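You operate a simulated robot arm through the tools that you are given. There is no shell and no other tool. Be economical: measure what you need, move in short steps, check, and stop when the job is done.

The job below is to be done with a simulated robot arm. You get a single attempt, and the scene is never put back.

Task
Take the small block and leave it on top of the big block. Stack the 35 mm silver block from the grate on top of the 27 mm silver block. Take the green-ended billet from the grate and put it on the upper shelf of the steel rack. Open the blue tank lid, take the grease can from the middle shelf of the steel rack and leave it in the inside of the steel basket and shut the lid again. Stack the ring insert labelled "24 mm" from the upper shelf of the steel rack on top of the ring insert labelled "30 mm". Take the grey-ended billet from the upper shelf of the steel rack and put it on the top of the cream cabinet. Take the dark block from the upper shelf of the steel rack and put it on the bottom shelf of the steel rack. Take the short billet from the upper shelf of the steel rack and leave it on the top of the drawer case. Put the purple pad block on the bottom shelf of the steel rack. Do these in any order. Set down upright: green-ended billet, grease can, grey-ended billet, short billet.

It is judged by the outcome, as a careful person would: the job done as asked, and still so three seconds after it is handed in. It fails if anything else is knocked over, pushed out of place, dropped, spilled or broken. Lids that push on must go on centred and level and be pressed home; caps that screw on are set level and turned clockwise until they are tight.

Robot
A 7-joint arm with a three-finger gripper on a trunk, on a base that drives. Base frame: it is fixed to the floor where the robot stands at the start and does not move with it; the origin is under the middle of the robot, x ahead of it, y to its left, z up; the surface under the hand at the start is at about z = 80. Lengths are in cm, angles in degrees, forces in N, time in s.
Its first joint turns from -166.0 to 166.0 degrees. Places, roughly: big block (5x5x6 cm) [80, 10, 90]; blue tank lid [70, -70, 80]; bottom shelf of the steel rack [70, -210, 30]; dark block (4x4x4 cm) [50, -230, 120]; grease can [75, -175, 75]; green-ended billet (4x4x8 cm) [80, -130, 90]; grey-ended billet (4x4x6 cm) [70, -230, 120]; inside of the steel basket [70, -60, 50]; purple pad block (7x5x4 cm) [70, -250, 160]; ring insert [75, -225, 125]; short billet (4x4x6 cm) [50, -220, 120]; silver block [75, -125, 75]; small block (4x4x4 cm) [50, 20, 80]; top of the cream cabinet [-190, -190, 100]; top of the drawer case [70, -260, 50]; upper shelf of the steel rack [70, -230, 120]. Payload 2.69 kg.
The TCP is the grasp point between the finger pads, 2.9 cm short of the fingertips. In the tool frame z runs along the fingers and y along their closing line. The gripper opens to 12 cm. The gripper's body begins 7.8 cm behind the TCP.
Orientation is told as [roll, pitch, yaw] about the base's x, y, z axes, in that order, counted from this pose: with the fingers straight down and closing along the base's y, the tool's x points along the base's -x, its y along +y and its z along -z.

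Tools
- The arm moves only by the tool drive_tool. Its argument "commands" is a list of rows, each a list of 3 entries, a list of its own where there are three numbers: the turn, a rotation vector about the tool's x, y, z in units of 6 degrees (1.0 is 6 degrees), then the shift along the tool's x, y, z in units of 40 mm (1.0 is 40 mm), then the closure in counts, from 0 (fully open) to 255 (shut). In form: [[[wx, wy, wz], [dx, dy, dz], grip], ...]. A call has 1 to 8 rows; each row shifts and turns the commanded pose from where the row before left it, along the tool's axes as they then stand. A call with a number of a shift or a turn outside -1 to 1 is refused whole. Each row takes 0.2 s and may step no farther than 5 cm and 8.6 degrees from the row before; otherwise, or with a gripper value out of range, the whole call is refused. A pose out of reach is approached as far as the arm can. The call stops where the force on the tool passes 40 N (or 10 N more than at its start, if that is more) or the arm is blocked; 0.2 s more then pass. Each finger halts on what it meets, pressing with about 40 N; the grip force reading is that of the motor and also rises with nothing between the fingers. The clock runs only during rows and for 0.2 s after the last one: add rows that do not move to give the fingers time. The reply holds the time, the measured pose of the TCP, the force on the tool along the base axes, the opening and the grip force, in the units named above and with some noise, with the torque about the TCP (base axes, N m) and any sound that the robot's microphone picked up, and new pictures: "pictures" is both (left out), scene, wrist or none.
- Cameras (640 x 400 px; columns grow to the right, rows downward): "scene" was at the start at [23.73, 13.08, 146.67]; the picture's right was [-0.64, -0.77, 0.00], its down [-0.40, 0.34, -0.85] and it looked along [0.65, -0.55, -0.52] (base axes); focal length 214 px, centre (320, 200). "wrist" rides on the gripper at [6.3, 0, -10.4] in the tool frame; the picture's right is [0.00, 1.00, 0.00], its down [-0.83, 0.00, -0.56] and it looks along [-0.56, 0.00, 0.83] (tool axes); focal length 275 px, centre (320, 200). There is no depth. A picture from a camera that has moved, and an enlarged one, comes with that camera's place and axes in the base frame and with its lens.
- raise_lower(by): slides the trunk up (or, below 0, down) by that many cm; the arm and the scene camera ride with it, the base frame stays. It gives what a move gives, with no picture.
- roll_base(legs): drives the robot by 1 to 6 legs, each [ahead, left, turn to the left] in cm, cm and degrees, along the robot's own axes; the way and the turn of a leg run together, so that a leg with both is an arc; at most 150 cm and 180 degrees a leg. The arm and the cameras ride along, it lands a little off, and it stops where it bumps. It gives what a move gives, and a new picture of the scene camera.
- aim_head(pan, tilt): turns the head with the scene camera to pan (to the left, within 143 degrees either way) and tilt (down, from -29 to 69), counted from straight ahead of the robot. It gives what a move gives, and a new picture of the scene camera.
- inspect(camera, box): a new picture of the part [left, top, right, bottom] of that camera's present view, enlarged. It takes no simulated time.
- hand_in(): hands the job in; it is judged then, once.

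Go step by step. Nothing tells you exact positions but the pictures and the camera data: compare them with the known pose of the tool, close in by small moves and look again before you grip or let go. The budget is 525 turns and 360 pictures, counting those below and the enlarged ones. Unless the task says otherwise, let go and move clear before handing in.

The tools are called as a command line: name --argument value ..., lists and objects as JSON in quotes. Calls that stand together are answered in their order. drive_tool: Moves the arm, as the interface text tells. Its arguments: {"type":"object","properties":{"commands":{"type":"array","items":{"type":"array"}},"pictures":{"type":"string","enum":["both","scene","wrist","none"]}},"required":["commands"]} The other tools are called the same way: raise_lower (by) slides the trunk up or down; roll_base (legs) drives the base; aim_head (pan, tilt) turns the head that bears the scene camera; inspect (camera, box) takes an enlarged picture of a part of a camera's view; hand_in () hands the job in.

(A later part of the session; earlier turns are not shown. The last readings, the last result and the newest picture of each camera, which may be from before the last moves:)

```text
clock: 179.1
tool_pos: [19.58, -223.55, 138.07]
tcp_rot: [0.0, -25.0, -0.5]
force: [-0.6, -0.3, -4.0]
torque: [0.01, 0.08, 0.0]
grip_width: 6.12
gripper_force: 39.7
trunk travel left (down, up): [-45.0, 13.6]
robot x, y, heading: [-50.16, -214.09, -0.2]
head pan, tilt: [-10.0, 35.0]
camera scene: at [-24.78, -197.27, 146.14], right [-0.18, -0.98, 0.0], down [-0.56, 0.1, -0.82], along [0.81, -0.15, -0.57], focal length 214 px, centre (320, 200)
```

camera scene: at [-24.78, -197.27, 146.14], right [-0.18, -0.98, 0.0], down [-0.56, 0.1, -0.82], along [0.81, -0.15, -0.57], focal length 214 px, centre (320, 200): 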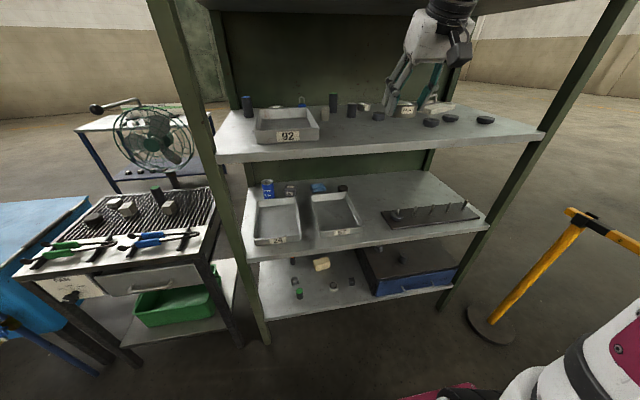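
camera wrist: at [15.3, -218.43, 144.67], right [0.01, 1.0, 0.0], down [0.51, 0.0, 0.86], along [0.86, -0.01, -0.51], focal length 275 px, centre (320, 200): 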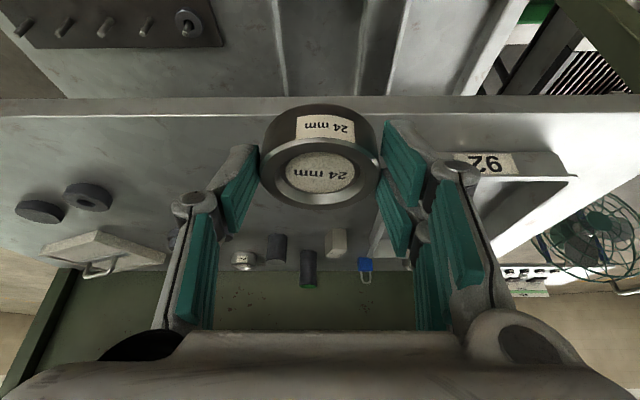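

roll_base --legs '[[14, 0, 0.2], [0, 27, 0]]'

inspect --camera "wrist" --box '[0, 0, 640, 400]'

```text
clock: 181.9
tool_pos: [33.7, -196.59, 138.11]
tcp_rot: [0.0, -24.9, -0.3]
force: [0.4, 0.4, -4.9]
torque: [-0.01, 0.09, 0.01]
grip_width: 6.13
gripper_force: 39.9
trunk travel left (down, up): [-45.0, 13.6]
robot x, y, heading: [-36.07, -187.75, -0.3]
head pan, tilt: [-10.0, 35.0]
camera scene: at [-10.75, -170.44, 146.14], right [-0.18, -0.98, 0.0], down [-0.56, 0.1, -0.82], along [0.81, -0.14, -0.57], focal length 214 px, centre (320, 200)
```

scene: 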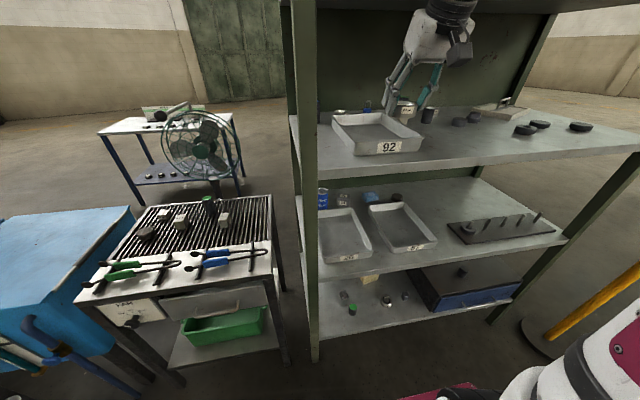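

```text
1.00 times, centred on (320, 200) of wrist (not enlarged: the box is as wide or as high as the picture)
camera zoom: at [23.53, -196.56, 144.86], right [0.0, 1.0, 0.0], down [0.52, 0.0, 0.85], along [0.85, 0.0, -0.52], focal length 275 px, centre (320, 200)
```

zoom: 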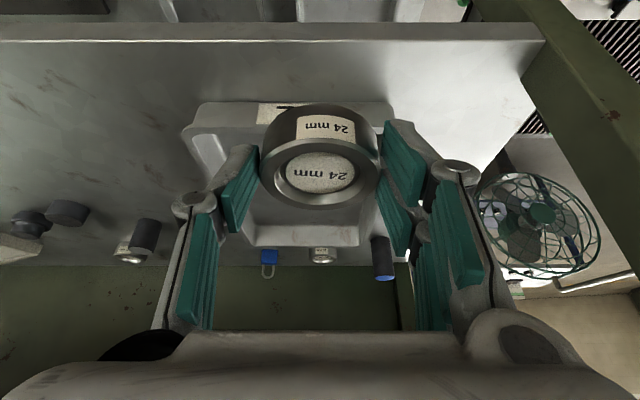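

inspect --camera "wrist" --box '[260, 210, 380, 285]'

drive_tool --commands '[[[0, 0, 0], [-0.85, 0, 0.4], 255], [[0, 0, 0], [-0.85, 0, 0.4], 255], [[0, 0, 0], [-0.85, 0, 0.4], 255], [[0, 0, 0], [-0.8, 0, 0.5], 255], [[0, 0, 0], [-0.8, 0, 0.5], 255]]' --pictures "both"

```text
5.33 times, centred on (320, 248) of wrist
camera zoom: at [23.53, -196.56, 144.86], right [0.0, 1.0, 0.0], down [0.52, 0.0, 0.85], along [0.85, 0.0, -0.52], focal length 1468 px, centre (320, -53)
```

zoom: 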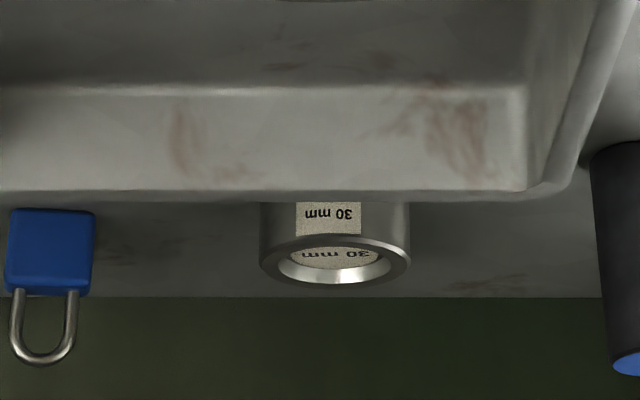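

```text
clock: 183.3
tool_pos: [38.51, -196.74, 137.19]
tcp_rot: [1.2, -16.2, -2.2]
force: [-0.4, -0.7, -5.1]
torque: [-0.03, 0.03, 0.0]
grip_width: 6.09
gripper_force: 39.9
trunk travel left (down, up): [-45.0, 13.6]
robot x, y, heading: [-38.46, -188.86, -1.3]
head pan, tilt: [-10.0, 35.0]
stopped in row 5: the arm was blocked; the commanded pose is now the measured one
camera scene: at [-29.69, -171.18, 151.66], right [-0.2, -0.98, -0.02], down [-0.46, 0.11, -0.88], along [0.86, -0.17, -0.47], focal length 214 px, centre (320, 200)
camera wrist: at [29.45, -196.54, 145.41], right [0.03, 1.0, 0.02], down [0.64, -0.03, 0.77], along [0.77, -0.01, -0.64], focal length 275 px, centre (320, 200)
```

scene: 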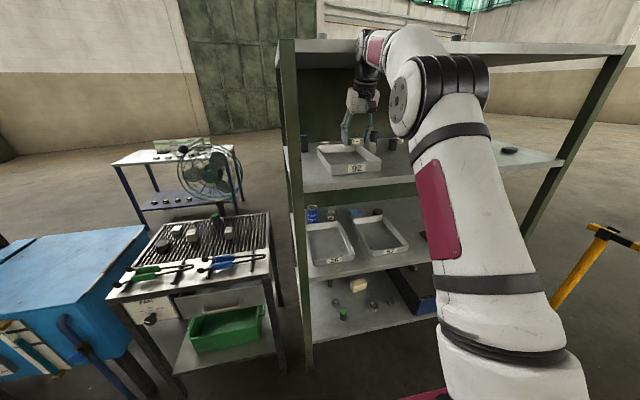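
wrist: 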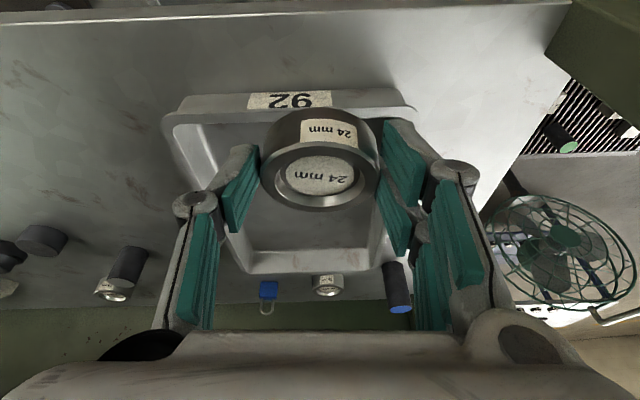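

The wrist met the roof edge and rocked the base. Retreat immediately.

drive_tool --commands '[[[0, 0, 0], [0.9, 0, -0.25], 255], [[0, 0, 0], [0.9, 0, -0.25], 255], [[0, 0, 0], [0.9, 0, -0.25], 255], [[0, 0, 0], [0, 0, 0], 255]]' --pictures "scene"

```text
clock: 183.6
tool_pos: [37.41, -196.81, 137.02]
tcp_rot: [1.0, -13.6, -2.9]
force: [1.3, -0.1, -5.0]
torque: [-0.01, 0.05, 0.02]
grip_width: 6.05
gripper_force: 39.7
trunk travel left (down, up): [-45.0, 13.6]
robot x, y, heading: [-38.44, -189.11, -2.2]
head pan, tilt: [-10.0, 35.0]
stopped in row 1: the arm was blocked; the commanded pose is now the measured one
camera scene: at [-30.47, -171.95, 151.74], right [-0.21, -0.98, -0.02], down [-0.45, 0.11, -0.88], along [0.87, -0.18, -0.47], focal length 214 px, centre (320, 200)
```

scene: 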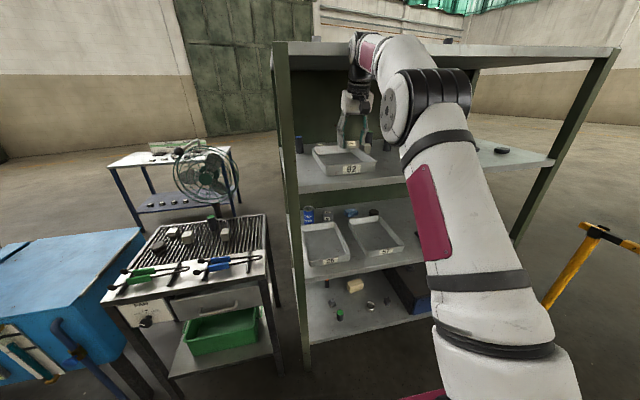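

raise_lower --by -4

aim_head --pan -10 --tilt 20

```text
clock: 184.0
tool_pos: [35.63, -196.6, 137.07]
tcp_rot: [1.5, -8.8, -2.8]
force: [-0.5, -1.0, -5.8]
torque: [-0.02, 0.09, 0.0]
grip_width: 6.06
gripper_force: 40.4
trunk travel left (down, up): [-44.8, 13.8]
robot x, y, heading: [-38.58, -190.98, -4.0]
head pan, tilt: [-10.0, 35.0]
stopped: the arm was blocked; the commanded pose is now the measured one
```

```text
clock: 184.7
tool_pos: [35.67, -196.7, 136.89]
tcp_rot: [1.2, -8.9, -3.2]
force: [0.5, 0.0, -5.6]
torque: [0.02, 0.07, 0.0]
grip_width: 6.07
gripper_force: 40.1
trunk travel left (down, up): [-44.8, 13.8]
robot x, y, heading: [-38.23, -190.95, -3.5]
head pan, tilt: [-10.0, 20.0]
camera scene: at [-31.43, -172.97, 154.2], right [-0.23, -0.97, -0.02], down [-0.2, 0.07, -0.98], along [0.95, -0.22, -0.21], focal length 214 px, centre (320, 200)
```

scene: 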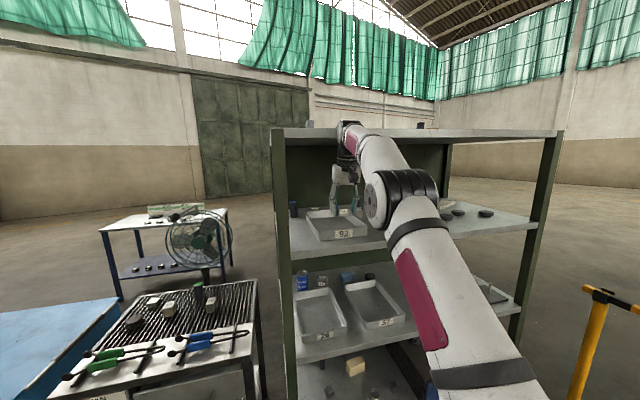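

The robot is leaning back with the wrist against the roof edge. Back the base a few centimetres to release.

roll_base --legs '[[-6, 0, 0]]'

```text
clock: 185.5
tool_pos: [32.86, -196.66, 137.13]
tcp_rot: [1.6, -1.4, -3.2]
force: [-0.5, 0.0, -4.9]
torque: [0.0, 0.14, 0.02]
grip_width: 5.36
gripper_force: 39.9
trunk travel left (down, up): [-44.8, 13.8]
robot x, y, heading: [-38.49, -191.81, -4.8]
head pan, tilt: [-10.0, 20.0]
stopped in leg 1: the robot was blocked; the commanded pose is now the measured one
camera scene: at [-32.07, -174.29, 154.65], right [-0.26, -0.97, -0.02], down [-0.19, 0.07, -0.98], along [0.95, -0.25, -0.2], focal length 214 px, centre (320, 200)
```

scene: 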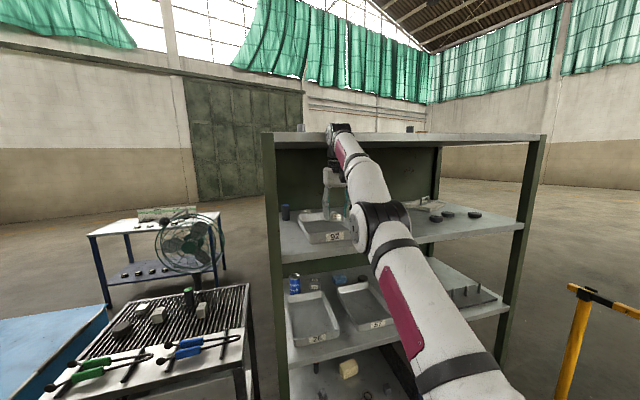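

inspect --camera "scene" --box '[260, 110, 460, 300]'

inspect --camera "wrist" --box '[0, 0, 640, 400]'

```text
2.11 times, centred on (360, 205) of scene
camera zoom: at [-32.07, -174.29, 154.65], right [-0.26, -0.97, -0.02], down [-0.19, 0.07, -0.98], along [0.95, -0.25, -0.2], focal length 452 px, centre (236, 190)
```

zoom: 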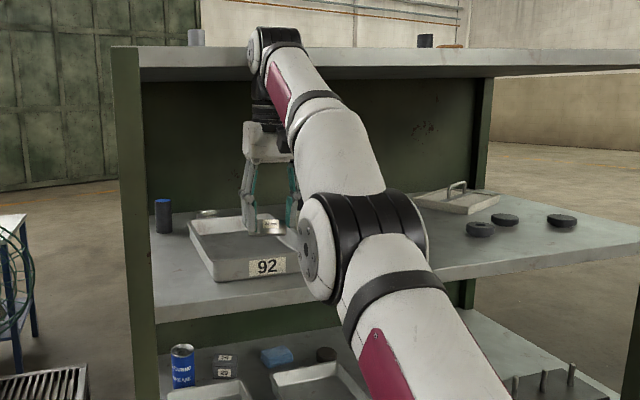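

```text
1.00 times, centred on (320, 200) of wrist (not enlarged: the box is as wide or as high as the picture)
camera zoom: at [26.2, -196.53, 147.43], right [0.05, 1.0, 0.03], down [0.82, -0.06, 0.58], along [0.58, -0.01, -0.82], focal length 275 px, centre (320, 200)
```

zoom: 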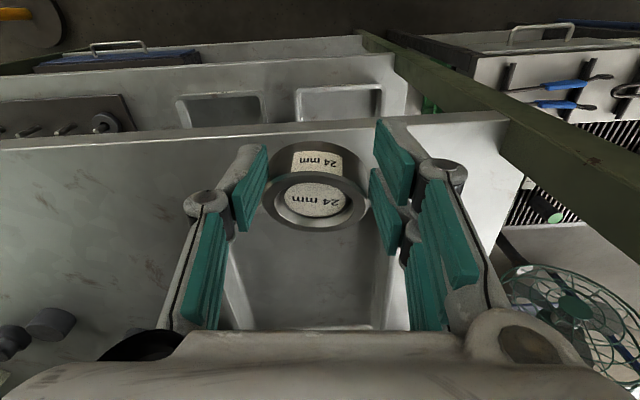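

Ring still in the grip but shifted. Try lowering and pulling the hand back in tiny steps to free the wrist from the roof edge.

drive_tool --commands '[[[0, 0, 0], [0.2, 0, 0.3], 255], [[0, 0, 0], [0.2, 0, 0.3], 255]]' --pictures "both"

```text
clock: 185.8
tool_pos: [34.69, -196.75, 136.97]
tcp_rot: [1.5, -6.4, -3.2]
force: [-0.4, 0.7, -0.4]
torque: [0.02, -0.02, -0.02]
grip_width: 0.01
gripper_force: 28.3
trunk travel left (down, up): [-44.8, 13.8]
robot x, y, heading: [-37.76, -191.83, -5.1]
head pan, tilt: [-10.0, 20.0]
stopped in row 1: the arm was blocked; the commanded pose is now the measured one
camera scene: at [-32.41, -174.72, 154.8], right [-0.26, -0.96, -0.02], down [-0.19, 0.07, -0.98], along [0.95, -0.25, -0.2], focal length 214 px, centre (320, 200)
camera wrist: at [27.26, -196.63, 146.56], right [0.05, 1.0, 0.03], down [0.76, -0.05, 0.65], along [0.65, -0.01, -0.76], focal length 275 px, centre (320, 200)
```

scene: 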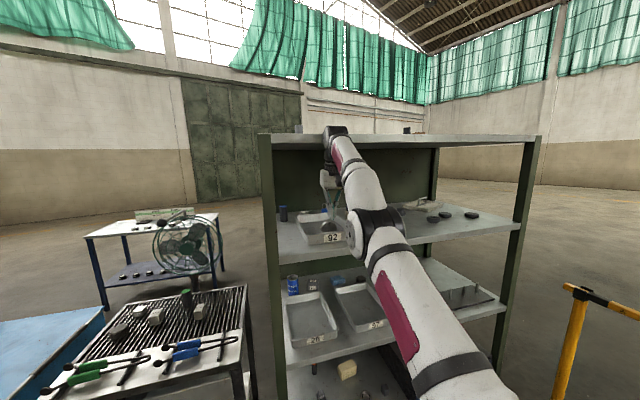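
wrist: 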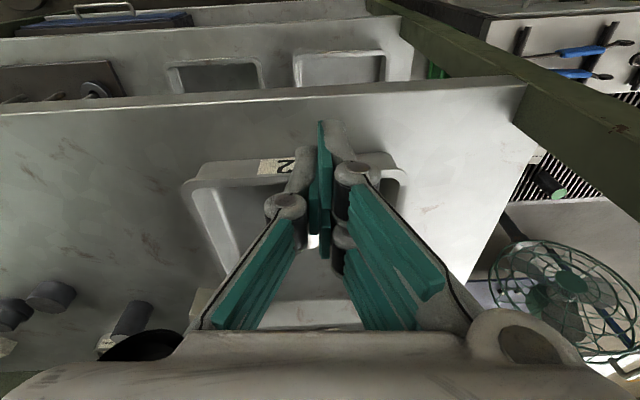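

The ring slipped out. First find out what is holding the base: look down and behind.

aim_head --pan -10 --tilt 65

aim_head --pan 140 --tilt 50

```text
clock: 186.9
tool_pos: [34.73, -197.0, 136.91]
tcp_rot: [1.4, -6.4, -3.5]
force: [0.8, 0.4, 0.3]
torque: [0.0, 0.05, -0.02]
grip_width: 0.0
gripper_force: 28.9
trunk travel left (down, up): [-44.8, 13.8]
robot x, y, heading: [-38.14, -191.88, -5.0]
head pan, tilt: [-10.0, 65.0]
camera scene: at [-34.63, -173.84, 148.05], right [-0.26, -0.97, -0.02], down [-0.8, 0.23, -0.55], along [0.54, -0.13, -0.83], focal length 214 px, centre (320, 200)
```

scene: 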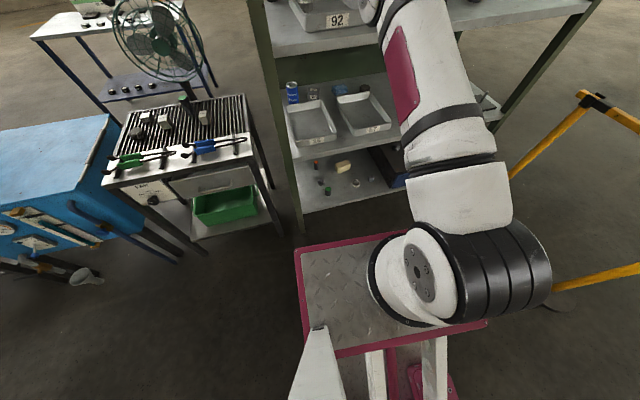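

```text
clock: 189.3
tool_pos: [34.78, -197.0, 137.02]
tcp_rot: [1.3, -6.5, -3.4]
force: [-0.5, 0.0, -0.1]
torque: [-0.01, 0.01, -0.03]
grip_width: 0.0
gripper_force: 28.2
trunk travel left (down, up): [-44.8, 13.8]
robot x, y, heading: [-37.99, -192.07, -5.1]
head pan, tilt: [140.0, 50.0]
camera scene: at [-45.93, -166.81, 147.99], right [0.7, 0.7, 0.09], down [0.63, -0.55, -0.55], along [-0.33, 0.44, -0.83], focal length 214 px, centre (320, 200)
```

scene: 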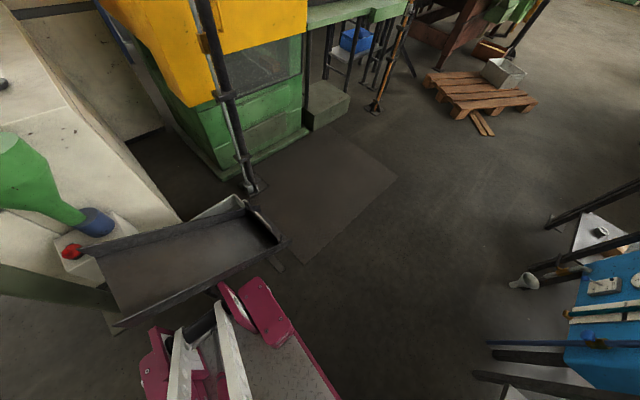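

drive_tool --commands '[[[0, 0, 0], [0.5, 0, 0.1], 255]]' --pictures "none"

drive_tool --commands '[[[0, 0, 0], [0.5, 0, 0], 255]]' --pictures "none"

drive_tool --commands '[[[0, 0, 0], [0.5, 0, 0], 255]]' --pictures "none"

```text
clock: 189.6
tool_pos: [34.23, -196.96, 136.93]
tcp_rot: [1.5, -4.9, -3.3]
force: [0.1, 0.3, 0.9]
torque: [-0.01, 0.0, -0.02]
grip_width: 0.01
gripper_force: 28.7
trunk travel left (down, up): [-44.8, 13.8]
robot x, y, heading: [-38.2, -192.64, -5.8]
head pan, tilt: [140.0, 50.0]
stopped in row 1: the arm was blocked; the commanded pose is now the measured one
```

```text
clock: 189.9
tool_pos: [34.0, -196.95, 137.04]
tcp_rot: [1.5, -4.6, -3.2]
force: [-1.2, -1.1, -0.4]
torque: [0.03, -0.04, -0.01]
grip_width: 0.0
gripper_force: 28.5
trunk travel left (down, up): [-44.8, 13.8]
robot x, y, heading: [-37.9, -192.28, -5.8]
head pan, tilt: [140.0, 50.0]
stopped in row 1: the arm was blocked; the commanded pose is now the measured one
```

```text
clock: 190.2
tool_pos: [34.44, -196.96, 137.1]
tcp_rot: [1.5, -5.6, -3.1]
force: [-1.2, 0.3, 0.1]
torque: [-0.01, -0.03, 0.02]
grip_width: 0.0
gripper_force: 29.0
trunk travel left (down, up): [-44.8, 13.8]
robot x, y, heading: [-38.43, -192.55, -5.8]
head pan, tilt: [140.0, 50.0]
stopped in row 1: the arm was blocked; the commanded pose is now the measured one
```

roll_base --legs '[[0, -6, 0]]'

aim_head --pan -20 --tilt 15

```text
clock: 191.0
tool_pos: [36.15, -197.18, 137.02]
tcp_rot: [1.2, -10.3, -1.0]
force: [0.1, 0.1, 0.4]
torque: [0.0, -0.03, 0.01]
grip_width: 0.0
gripper_force: 29.1
trunk travel left (down, up): [-44.8, 13.8]
robot x, y, heading: [-38.03, -193.02, -6.5]
head pan, tilt: [140.0, 50.0]
stopped in leg 1: the robot was blocked; the commanded pose is now the measured one
camera scene: at [-46.07, -167.55, 148.18], right [0.72, 0.69, 0.1], down [0.62, -0.57, -0.54], along [-0.32, 0.45, -0.83], focal length 214 px, centre (320, 200)
```

scene: 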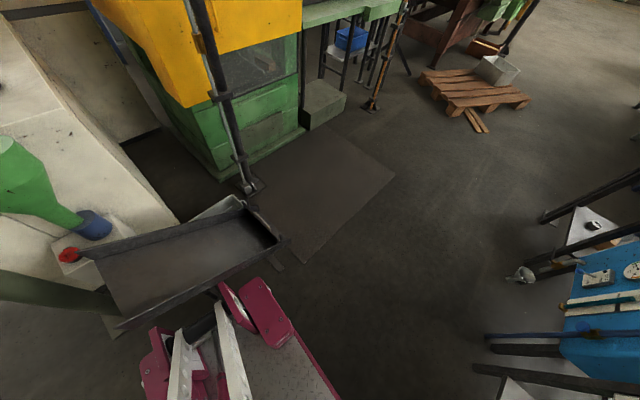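

```text
clock: 193.4
tool_pos: [36.18, -197.31, 137.09]
tcp_rot: [0.9, -10.5, -1.1]
force: [0.5, 0.4, 0.4]
torque: [0.02, 0.01, -0.02]
grip_width: 0.04
gripper_force: 28.6
trunk travel left (down, up): [-44.8, 13.8]
robot x, y, heading: [-38.1, -192.55, -6.4]
head pan, tilt: [-20.0, 15.0]
camera scene: at [-33.26, -177.13, 155.57], right [-0.44, -0.9, -0.05], down [-0.08, 0.1, -0.99], along [0.89, -0.43, -0.12], focal length 214 px, centre (320, 200)
```

scene: 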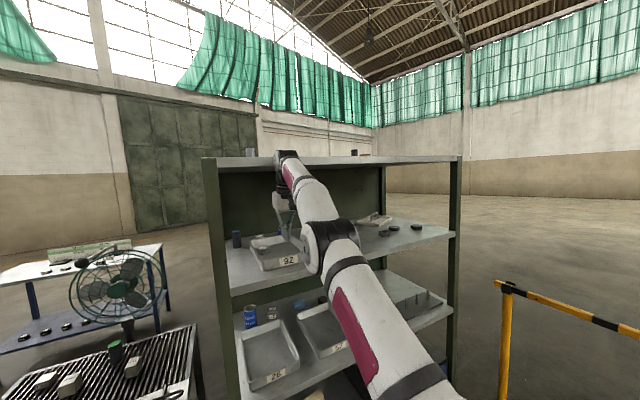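

inspect --camera "scene" --box '[200, 130, 360, 290]'

inspect --camera "wrist" --box '[0, 0, 640, 400]'

```text
2.50 times, centred on (280, 210) of scene
camera zoom: at [-33.26, -177.13, 155.57], right [-0.44, -0.9, -0.05], down [-0.08, 0.1, -0.99], along [0.89, -0.43, -0.12], focal length 536 px, centre (420, 175)
```

zoom: 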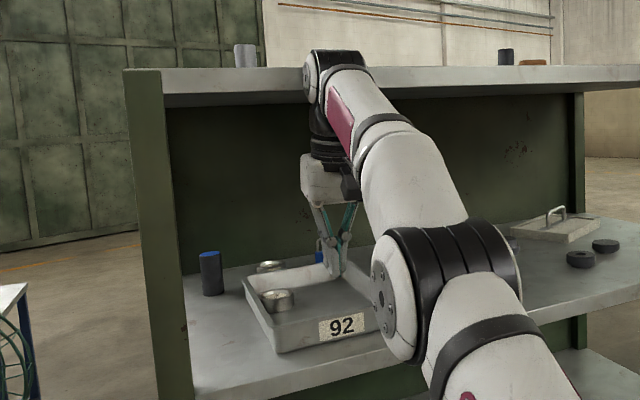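

```text
1.00 times, centred on (320, 200) of wrist (not enlarged: the box is as wide or as high as the picture)
camera zoom: at [28.1, -197.31, 146.12], right [0.01, 1.0, 0.01], down [0.72, -0.02, 0.7], along [0.7, 0.0, -0.72], focal length 275 px, centre (320, 200)
```

zoom: 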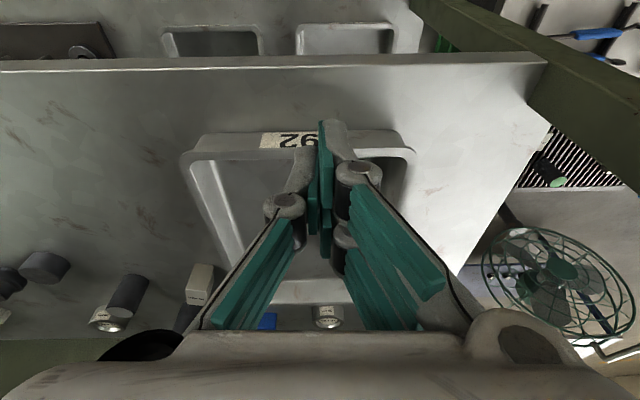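

The ring landed flat inside tray 92 — recoverable. Now free the wrist by tilting the hand (wrist moves back).

drive_tool --commands '[[[0, -1, 0], [0, 0, 0], 255], [[0, -1, 0], [0, 0, 0], 255]]' --pictures "none"

drive_tool --commands '[[[0, -1, 0], [0, 0, 0.5], 255], [[0, -1, 0], [0, 0, 0.5], 255]]' --pictures "scene"

```text
clock: 193.8
tool_pos: [32.94, -194.67, 137.39]
tcp_rot: [8.1, -1.6, -3.4]
force: [0.5, 1.4, -0.5]
torque: [0.02, 0.02, -0.05]
grip_width: 0.0
gripper_force: 28.8
trunk travel left (down, up): [-44.8, 13.8]
robot x, y, heading: [-38.11, -191.53, -4.7]
head pan, tilt: [-20.0, 15.0]
stopped in row 1: the arm was blocked; the commanded pose is now the measured one
```

```text
clock: 194.1
tool_pos: [32.43, -193.33, 137.73]
tcp_rot: [12.2, 1.1, -6.4]
force: [0.9, 0.1, 0.2]
torque: [0.0, 0.0, -0.02]
grip_width: 0.01
gripper_force: 29.0
trunk travel left (down, up): [-44.8, 13.8]
robot x, y, heading: [-38.21, -190.6, -4.5]
head pan, tilt: [-20.0, 15.0]
stopped in row 1: the arm was blocked; the commanded pose is now the measured one
camera scene: at [-32.65, -175.17, 155.38], right [-0.41, -0.91, -0.05], down [-0.09, 0.09, -0.99], along [0.91, -0.4, -0.12], focal length 214 px, centre (320, 200)
```

scene: 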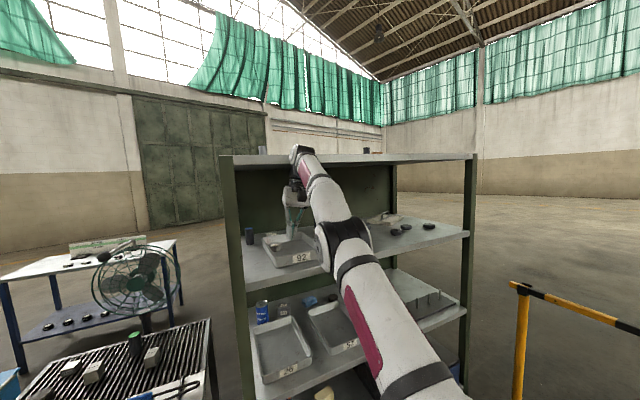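

roll_base --legs '[[-2, 0, 0]]'

drive_tool --commands '[[[0, 0, 0], [1, 0, 0], 255]]' --pictures "none"

drive_tool --commands '[[[0, 0, 0], [1, 0, 0], 255]]' --pictures "none"

```text
clock: 194.8
tool_pos: [34.94, -193.73, 137.42]
tcp_rot: [11.8, -6.0, -5.1]
force: [0.0, 0.0, 0.2]
torque: [0.01, -0.02, 0.04]
grip_width: 0.0
gripper_force: 28.6
trunk travel left (down, up): [-44.8, 13.8]
robot x, y, heading: [-37.63, -191.23, -4.8]
head pan, tilt: [-20.0, 15.0]
stopped in leg 1: the robot was blocked; the commanded pose is now the measured one
camera scene: at [-33.25, -175.52, 155.65], right [-0.42, -0.91, -0.05], down [-0.09, 0.09, -0.99], along [0.91, -0.41, -0.12], focal length 214 px, centre (320, 200)
```

scene: 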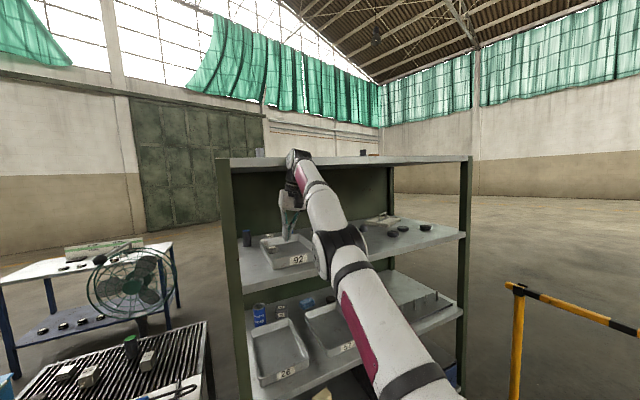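

```text
clock: 195.2
tool_pos: [32.15, -192.3, 138.07]
tcp_rot: [15.1, 3.0, -8.9]
force: [-0.7, 0.3, -0.3]
torque: [-0.05, -0.02, -0.01]
grip_width: 0.02
gripper_force: 28.7
trunk travel left (down, up): [-44.8, 13.8]
robot x, y, heading: [-37.37, -190.67, -4.1]
head pan, tilt: [-20.0, 15.0]
stopped in row 1: the arm was blocked; the commanded pose is now the measured one
```

```text
clock: 195.5
tool_pos: [31.48, -191.32, 138.33]
tcp_rot: [17.1, 6.0, -12.7]
force: [-0.7, 0.7, 0.6]
torque: [0.02, 0.02, 0.04]
grip_width: 0.0
gripper_force: 29.2
trunk travel left (down, up): [-44.8, 13.8]
robot x, y, heading: [-37.59, -190.97, -4.5]
head pan, tilt: [-20.0, 15.0]
stopped in row 1: the arm was blocked; the commanded pose is now the measured one
```

raise_lower --by -10

roll_base --legs '[[4, -4, 0]]'

```text
clock: 195.8
tool_pos: [35.5, -191.91, 137.72]
tcp_rot: [17.9, -4.7, -12.5]
force: [-0.4, -0.4, 0.4]
torque: [0.0, -0.01, -0.01]
grip_width: 0.0
gripper_force: 28.2
trunk travel left (down, up): [-44.6, 14.0]
robot x, y, heading: [-37.45, -191.89, -5.4]
head pan, tilt: [-20.0, 15.0]
stopped: the arm was blocked; the commanded pose is now the measured one
```

```text
clock: 196.6
tool_pos: [34.91, -193.52, 137.75]
tcp_rot: [12.0, -6.3, -4.0]
force: [-1.1, 0.1, -0.1]
torque: [0.01, 0.02, -0.03]
grip_width: 0.01
gripper_force: 28.2
trunk travel left (down, up): [-44.6, 14.0]
robot x, y, heading: [-37.94, -191.91, -6.1]
head pan, tilt: [-20.0, 15.0]
stopped in leg 1: the robot was blocked; the commanded pose is now the measured one
camera scene: at [-32.91, -176.6, 155.56], right [-0.43, -0.9, -0.05], down [-0.09, 0.1, -0.99], along [0.9, -0.43, -0.12], focal length 214 px, centre (320, 200)
```

scene: 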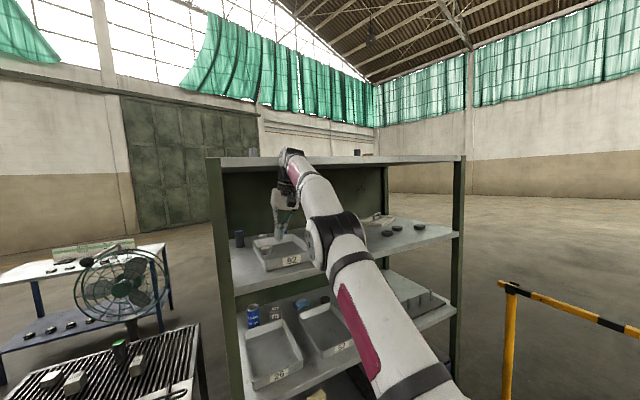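

Swinging the arm sideways should bring the wrist off the edge. Try moving right in steps.

drive_tool --commands '[[[0, 0, 0], [0.3, -1, 0], 255], [[0, 0, 0], [0.3, -1, 0], 255], [[0, 0, 0], [0.3, -1, 0], 255]]' --pictures "none"

drive_tool --commands '[[[0, 0, 0], [0.3, -1, 0], 255], [[0, 0, 0], [0.3, -1, 0], 255], [[0, 0, 0], [0.3, -1, 0], 255]]' --pictures "scene"

```text
clock: 197.0
tool_pos: [33.25, -190.83, 138.63]
tcp_rot: [20.0, -0.5, -6.5]
force: [-0.3, -0.7, -0.8]
torque: [0.01, -0.02, -0.04]
grip_width: 0.0
gripper_force: 28.7
trunk travel left (down, up): [-44.6, 14.0]
robot x, y, heading: [-37.96, -190.43, -4.2]
head pan, tilt: [-20.0, 15.0]
stopped in row 1: the arm was blocked; the commanded pose is now the measured one
```

```text
clock: 197.3
tool_pos: [34.4, -190.0, 138.94]
tcp_rot: [22.7, -3.6, -6.4]
force: [-1.2, -0.1, -0.4]
torque: [-0.01, -0.07, -0.02]
grip_width: 0.0
gripper_force: 28.9
trunk travel left (down, up): [-44.6, 14.0]
robot x, y, heading: [-37.72, -191.11, -5.2]
head pan, tilt: [-20.0, 15.0]
stopped in row 1: the arm was blocked; the commanded pose is now the measured one
camera scene: at [-32.38, -175.73, 155.28], right [-0.42, -0.91, -0.05], down [-0.09, 0.09, -0.99], along [0.9, -0.41, -0.12], focal length 214 px, centre (320, 200)
```

scene: 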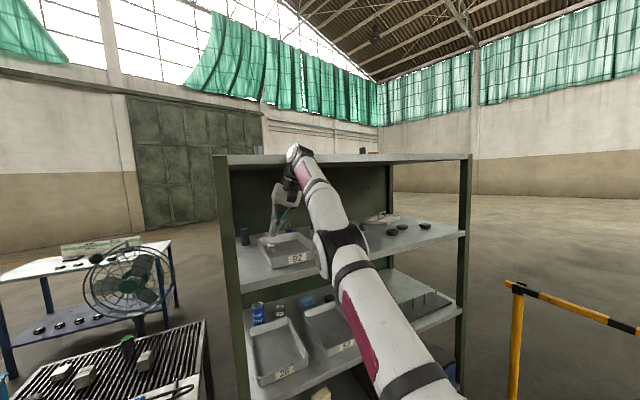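

raise_lower --by 3

aim_head --pan -40 --tilt 35

```text
clock: 197.6
tool_pos: [35.22, -192.25, 138.33]
tcp_rot: [15.8, -7.6, -2.4]
force: [-2.1, -0.1, -0.2]
torque: [0.02, -0.13, -0.05]
grip_width: 0.0
gripper_force: 28.6
trunk travel left (down, up): [-44.9, 13.7]
robot x, y, heading: [-38.82, -193.01, -7.1]
head pan, tilt: [-20.0, 15.0]
stopped: the arm was blocked; the commanded pose is now the measured one
```

```text
clock: 198.4
tool_pos: [35.44, -191.96, 138.58]
tcp_rot: [16.2, -8.0, -3.0]
force: [0.4, 0.2, 1.1]
torque: [0.0, -0.03, 0.01]
grip_width: 0.0
gripper_force: 28.1
trunk travel left (down, up): [-44.9, 13.7]
robot x, y, heading: [-38.41, -192.31, -6.0]
head pan, tilt: [-40.0, 35.0]
camera scene: at [-34.31, -179.21, 152.01], right [-0.71, -0.69, -0.09], down [-0.28, 0.4, -0.87], along [0.64, -0.6, -0.48], focal length 214 px, centre (320, 200)
```

scene: 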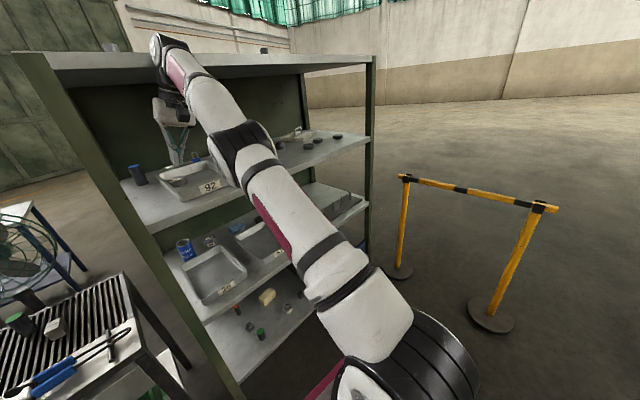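

The arm is stretched straight (singular), which is why pulling back does nothing. Try swinging up-and-back, perpendicular to the arm.

drive_tool --commands '[[[0, 0, 0], [0.6, 0, -0.9], 255], [[0, 0, 0], [0.6, 0, -0.9], 255]]' --pictures "none"

drive_tool --commands '[[[0, 0, 0], [0.6, 0, -0.9], 255], [[0, 0, 0], [0.6, 0, -0.9], 255]]' --pictures "scene"

```text
clock: 198.8
tool_pos: [38.24, -192.04, 138.58]
tcp_rot: [15.9, -16.4, -1.2]
force: [0.0, 1.3, 0.2]
torque: [0.01, -0.05, -0.01]
grip_width: 0.02
gripper_force: 28.7
out of reach, approached as far as the arm can: row 1
trunk travel left (down, up): [-44.9, 13.7]
robot x, y, heading: [-38.06, -192.59, -6.8]
head pan, tilt: [-40.0, 35.0]
stopped in row 1: the arm was blocked; the commanded pose is now the measured one
```

```text
clock: 199.2
tool_pos: [35.53, -190.8, 138.79]
tcp_rot: [20.8, -8.1, -4.1]
force: [-0.2, 0.4, 0.0]
torque: [0.01, -0.04, 0.01]
grip_width: 0.02
gripper_force: 29.0
trunk travel left (down, up): [-44.9, 13.7]
robot x, y, heading: [-38.05, -191.75, -5.5]
head pan, tilt: [-40.0, 35.0]
stopped in row 1: the arm was blocked; the commanded pose is now the measured one
camera scene: at [-34.35, -178.54, 152.13], right [-0.71, -0.7, -0.09], down [-0.28, 0.4, -0.87], along [0.65, -0.59, -0.48], focal length 214 px, centre (320, 200)
```

scene: 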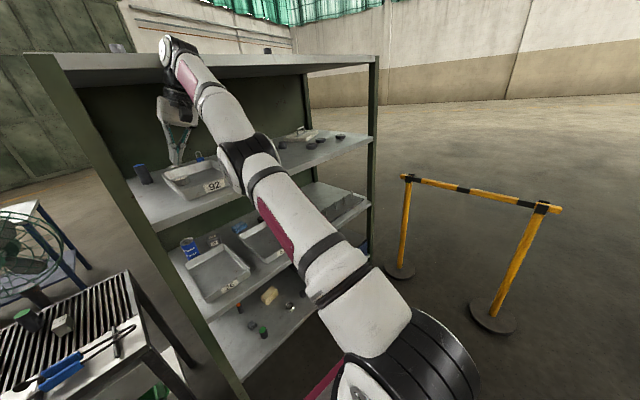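

raise_lower --by -40

raise_lower --by -40

raise_lower --by -40

raise_lower --by -40

```text
clock: 199.5
tool_pos: [35.53, -192.01, 138.41]
tcp_rot: [16.3, -9.2, -0.2]
force: [-0.5, 0.4, -0.4]
torque: [-0.03, -0.01, 0.0]
grip_width: 0.0
gripper_force: 28.9
trunk travel left (down, up): [-44.8, 13.8]
robot x, y, heading: [-38.73, -192.6, -7.2]
head pan, tilt: [-40.0, 35.0]
stopped: the arm was blocked; the commanded pose is now the measured one
```

```text
clock: 199.8
tool_pos: [39.77, -192.16, 138.79]
tcp_rot: [15.0, -21.9, 2.2]
force: [1.3, 0.7, 0.0]
torque: [0.05, 0.05, 0.06]
grip_width: 0.0
gripper_force: 28.2
trunk travel left (down, up): [-44.7, 13.8]
robot x, y, heading: [-38.79, -193.08, -7.3]
head pan, tilt: [-40.0, 35.0]
stopped: the arm was blocked; the commanded pose is now the measured one
```

```text
clock: 200.2
tool_pos: [39.28, -192.75, 138.47]
tcp_rot: [11.5, -21.1, 7.6]
force: [0.6, 0.7, -0.1]
torque: [-0.03, 0.02, 0.02]
grip_width: 0.02
gripper_force: 28.7
trunk travel left (down, up): [-44.6, 13.9]
robot x, y, heading: [-39.03, -194.4, -9.4]
head pan, tilt: [-40.0, 35.0]
stopped: the arm was blocked; the commanded pose is now the measured one
```

```text
clock: 200.5
tool_pos: [41.83, -192.29, 139.19]
tcp_rot: [10.3, -29.0, 10.5]
force: [-0.6, 0.0, -0.1]
torque: [-0.06, 0.02, -0.01]
grip_width: 0.01
gripper_force: 29.0
trunk travel left (down, up): [-44.5, 14.1]
robot x, y, heading: [-38.56, -194.31, -8.8]
head pan, tilt: [-40.0, 35.0]
stopped: the arm was blocked; the commanded pose is now the measured one
```

roll_base --legs '[[-10, -10, 0]]'

roll_base --legs '[[-10, 0, 20]]'

```text
clock: 201.2
tool_pos: [46.07, -190.67, 141.55]
tcp_rot: [1.8, -44.1, 25.5]
force: [-1.3, 0.1, 0.3]
torque: [-0.05, -0.03, -0.03]
grip_width: 0.0
gripper_force: 28.3
trunk travel left (down, up): [-44.5, 14.1]
robot x, y, heading: [-39.27, -196.2, -11.1]
head pan, tilt: [-40.0, 35.0]
stopped in leg 1: the robot was blocked; the commanded pose is now the measured one
camera scene: at [-35.29, -183.23, 151.79], right [-0.77, -0.63, -0.1], down [-0.23, 0.42, -0.88], along [0.59, -0.66, -0.47], focal length 214 px, centre (320, 200)
```

scene: 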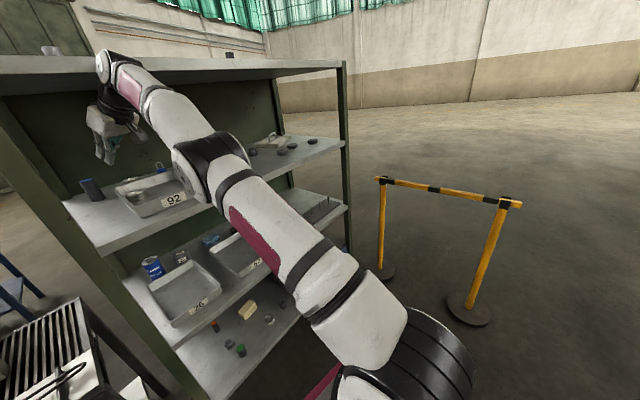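

```text
clock: 201.9
tool_pos: [68.76, -197.31, 125.86]
tcp_rot: [3.2, -48.0, 22.4]
force: [18.4, 7.8, 63.9]
torque: [0.56, -0.76, -0.13]
grip_width: 0.02
gripper_force: 29.0
trunk travel left (down, up): [-44.5, 14.1]
robot x, y, heading: [-40.13, -197.27, -12.3]
head pan, tilt: [-40.0, 35.0]
stopped in leg 1: the robot was blocked; the commanded pose is now the measured one
camera scene: at [-13.61, -189.5, 145.53], right [-0.79, -0.61, 0.0], down [-0.35, 0.45, -0.82], along [0.5, -0.65, -0.57], focal length 214 px, centre (320, 200)
```

scene: 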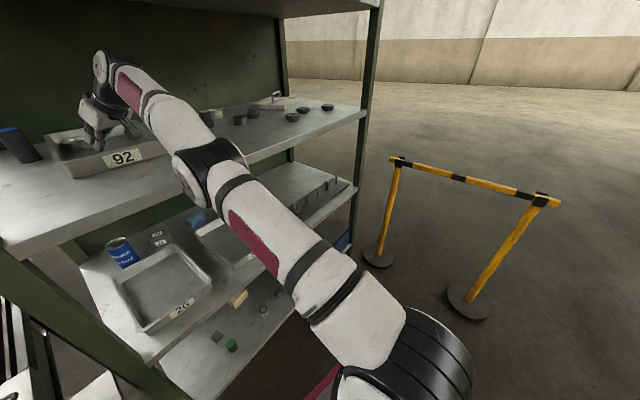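

The robot dropped back level; the wrist slipped under the roof and the hand rests in the tray. Lift the hand gently.

drive_tool --commands '[[[0, 0, 0], [-0.37, 0, -0.33], 255], [[0, 0, 0], [-0.37, 0, -0.33], 255]]' --pictures "both"

aim_head --pan -5 --tilt 25

```text
clock: 202.5
tool_pos: [67.14, -197.68, 127.96]
tcp_rot: [3.5, -45.7, 22.2]
force: [0.9, -0.3, -0.3]
torque: [0.01, 0.0, 0.02]
grip_width: 0.0
gripper_force: 28.4
out of reach, approached as far as the arm can: row 1, 2
trunk travel left (down, up): [-44.5, 14.1]
robot x, y, heading: [-40.07, -197.65, -12.2]
head pan, tilt: [-40.0, 35.0]
camera scene: at [-13.52, -189.63, 145.59], right [-0.79, -0.61, 0.0], down [-0.35, 0.45, -0.82], along [0.5, -0.65, -0.57], focal length 214 px, centre (320, 200)
camera wrist: at [56.35, -202.65, 130.65], right [-0.42, 0.91, 0.04], down [0.18, 0.04, 0.98], along [0.89, 0.42, -0.18], focal length 275 px, centre (320, 200)
```

scene: 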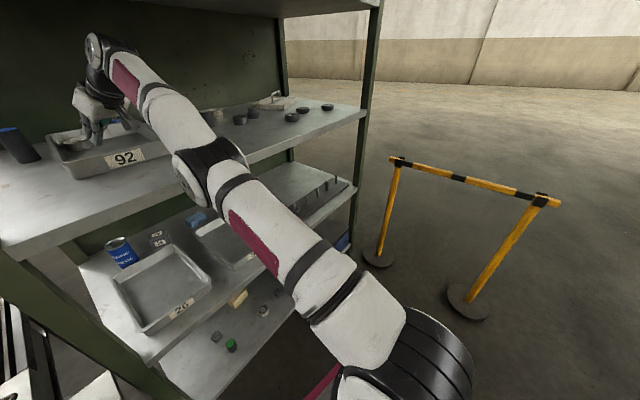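
wrist: 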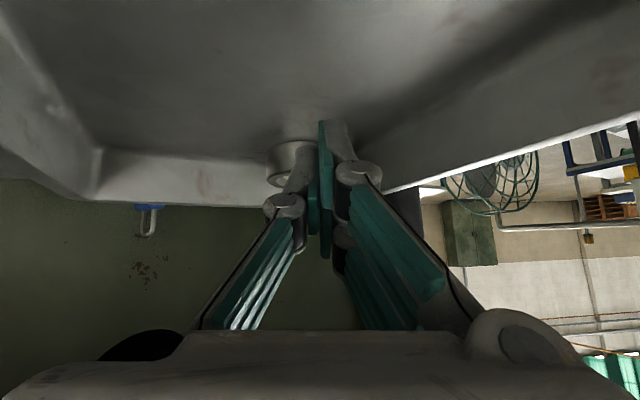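

```text
clock: 203.5
tool_pos: [67.03, -197.41, 128.24]
tcp_rot: [3.6, -46.0, 22.2]
force: [-0.5, 0.3, -0.4]
torque: [0.02, 0.03, 0.01]
grip_width: 0.0
gripper_force: 28.9
trunk travel left (down, up): [-44.5, 14.1]
robot x, y, heading: [-39.56, -197.24, -12.2]
head pan, tilt: [-5.0, 25.0]
camera scene: at [-10.17, -185.35, 147.21], right [-0.3, -0.96, 0.0], down [-0.4, 0.13, -0.91], along [0.87, -0.27, -0.42], focal length 214 px, centre (320, 200)
```

scene: 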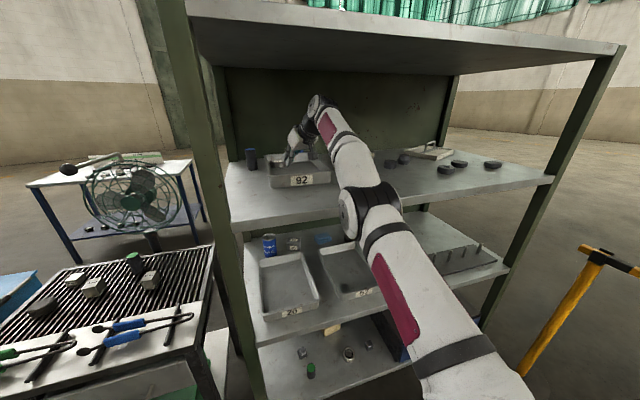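

inspect --camera "scene" --box '[230, 100, 390, 200]'

inspect --camera "wrist" --box '[200, 80, 420, 220]'

```text
4.00 times, centred on (310, 150) of scene
camera zoom: at [-10.17, -185.35, 147.21], right [-0.3, -0.96, 0.0], down [-0.4, 0.13, -0.91], along [0.87, -0.27, -0.42], focal length 858 px, centre (360, 400)
```

zoom: 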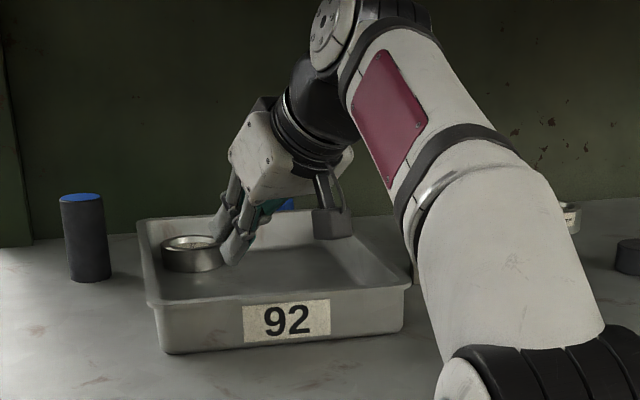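

```text
2.86 times, centred on (310, 150) of wrist
camera zoom: at [56.3, -202.53, 130.93], right [-0.42, 0.91, 0.04], down [0.18, 0.04, 0.98], along [0.89, 0.42, -0.18], focal length 786 px, centre (349, 343)
```

zoom: 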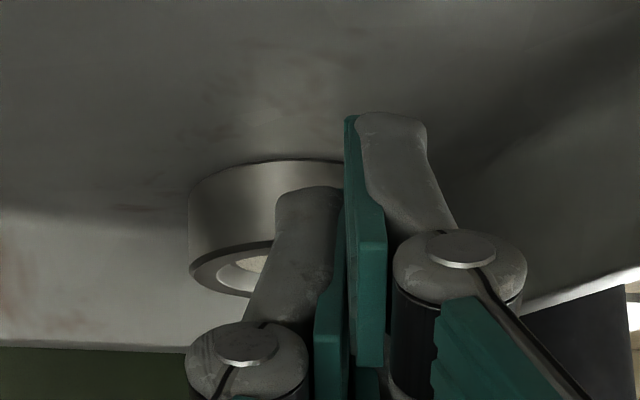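

Ring lies flat in the tray's left-rear corner area. Raise the trunk in steps while lowering the arm, so the arm lies flatter between shelf and roof.

raise_lower --by 7

drive_tool --commands '[[[0.3, 0, 0], [0.7, 0, 0.6], 255], [[0.3, 0, 0], [0.5, 0, 0.5], 255]]' --pictures "none"

raise_lower --by 7

aim_head --pan -5 --tilt 25

```text
clock: 204.6
tool_pos: [61.07, -196.14, 135.16]
tcp_rot: [3.5, -46.0, 22.2]
force: [0.0, -0.2, -0.6]
torque: [-0.01, -0.01, -0.01]
grip_width: 0.01
gripper_force: 28.6
trunk travel left (down, up): [-51.5, 7.1]
robot x, y, heading: [-39.81, -197.32, -12.5]
head pan, tilt: [-5.0, 25.0]
```

```text
clock: 205.2
tool_pos: [63.54, -196.15, 129.79]
tcp_rot: [0.0, -46.0, 22.2]
force: [0.2, -0.9, -0.7]
torque: [-0.01, 0.02, -0.02]
grip_width: 0.01
gripper_force: 28.1
out of reach, approached as far as the arm can: row 1, 2
trunk travel left (down, up): [-51.5, 7.1]
robot x, y, heading: [-40.3, -197.38, -12.2]
head pan, tilt: [-5.0, 25.0]
```

```text
clock: 206.3
tool_pos: [55.53, -194.36, 136.52]
tcp_rot: [0.0, -45.9, 22.3]
force: [0.2, -1.6, -0.9]
torque: [0.01, 0.0, 0.0]
grip_width: 0.0
gripper_force: 28.9
trunk travel left (down, up): [-58.5, 0.1]
robot x, y, heading: [-39.8, -197.58, -12.2]
head pan, tilt: [-5.0, 25.0]
```

```text
clock: 206.9
tool_pos: [55.54, -194.42, 136.69]
tcp_rot: [-0.1, -46.1, 22.3]
force: [0.3, 0.4, -0.1]
torque: [0.02, 0.03, -0.01]
grip_width: 0.0
gripper_force: 28.6
trunk travel left (down, up): [-58.5, 0.1]
robot x, y, heading: [-39.99, -197.35, -12.1]
head pan, tilt: [-5.0, 25.0]
camera scene: at [-24.69, -182.21, 161.19], right [-0.3, -0.96, 0.0], down [-0.4, 0.12, -0.91], along [0.87, -0.27, -0.42], focal length 214 px, centre (320, 200)
```

scene: 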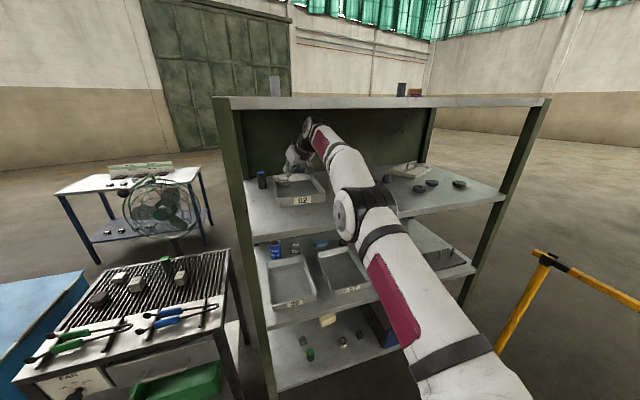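

Realign the base heading while keeping the hand in place, then drive closer.

roll_base --legs '[[2, -20, 12.2]]'

```text
clock: 208.5
tool_pos: [52.52, -194.59, 136.62]
tcp_rot: [0.0, -46.1, 34.5]
force: [0.2, 0.2, -0.3]
torque: [-0.02, 0.01, -0.01]
grip_width: 0.0
gripper_force: 28.2
trunk travel left (down, up): [-58.5, 0.1]
robot x, y, heading: [-39.94, -217.74, 0.2]
head pan, tilt: [-5.0, 25.0]
camera scene: at [-28.42, -199.57, 161.19], right [-0.09, -1.0, 0.0], down [-0.42, 0.04, -0.91], along [0.9, -0.08, -0.42], focal length 214 px, centre (320, 200)
```

scene: 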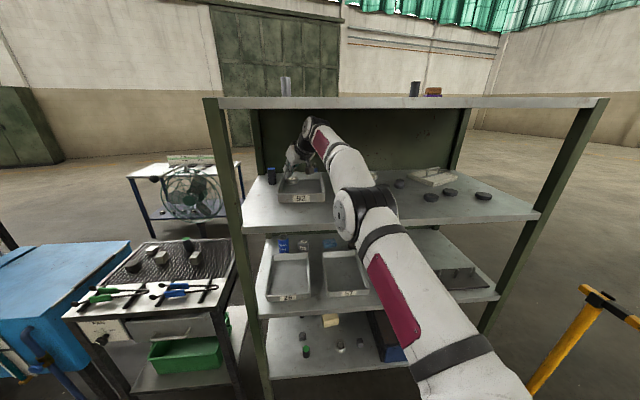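

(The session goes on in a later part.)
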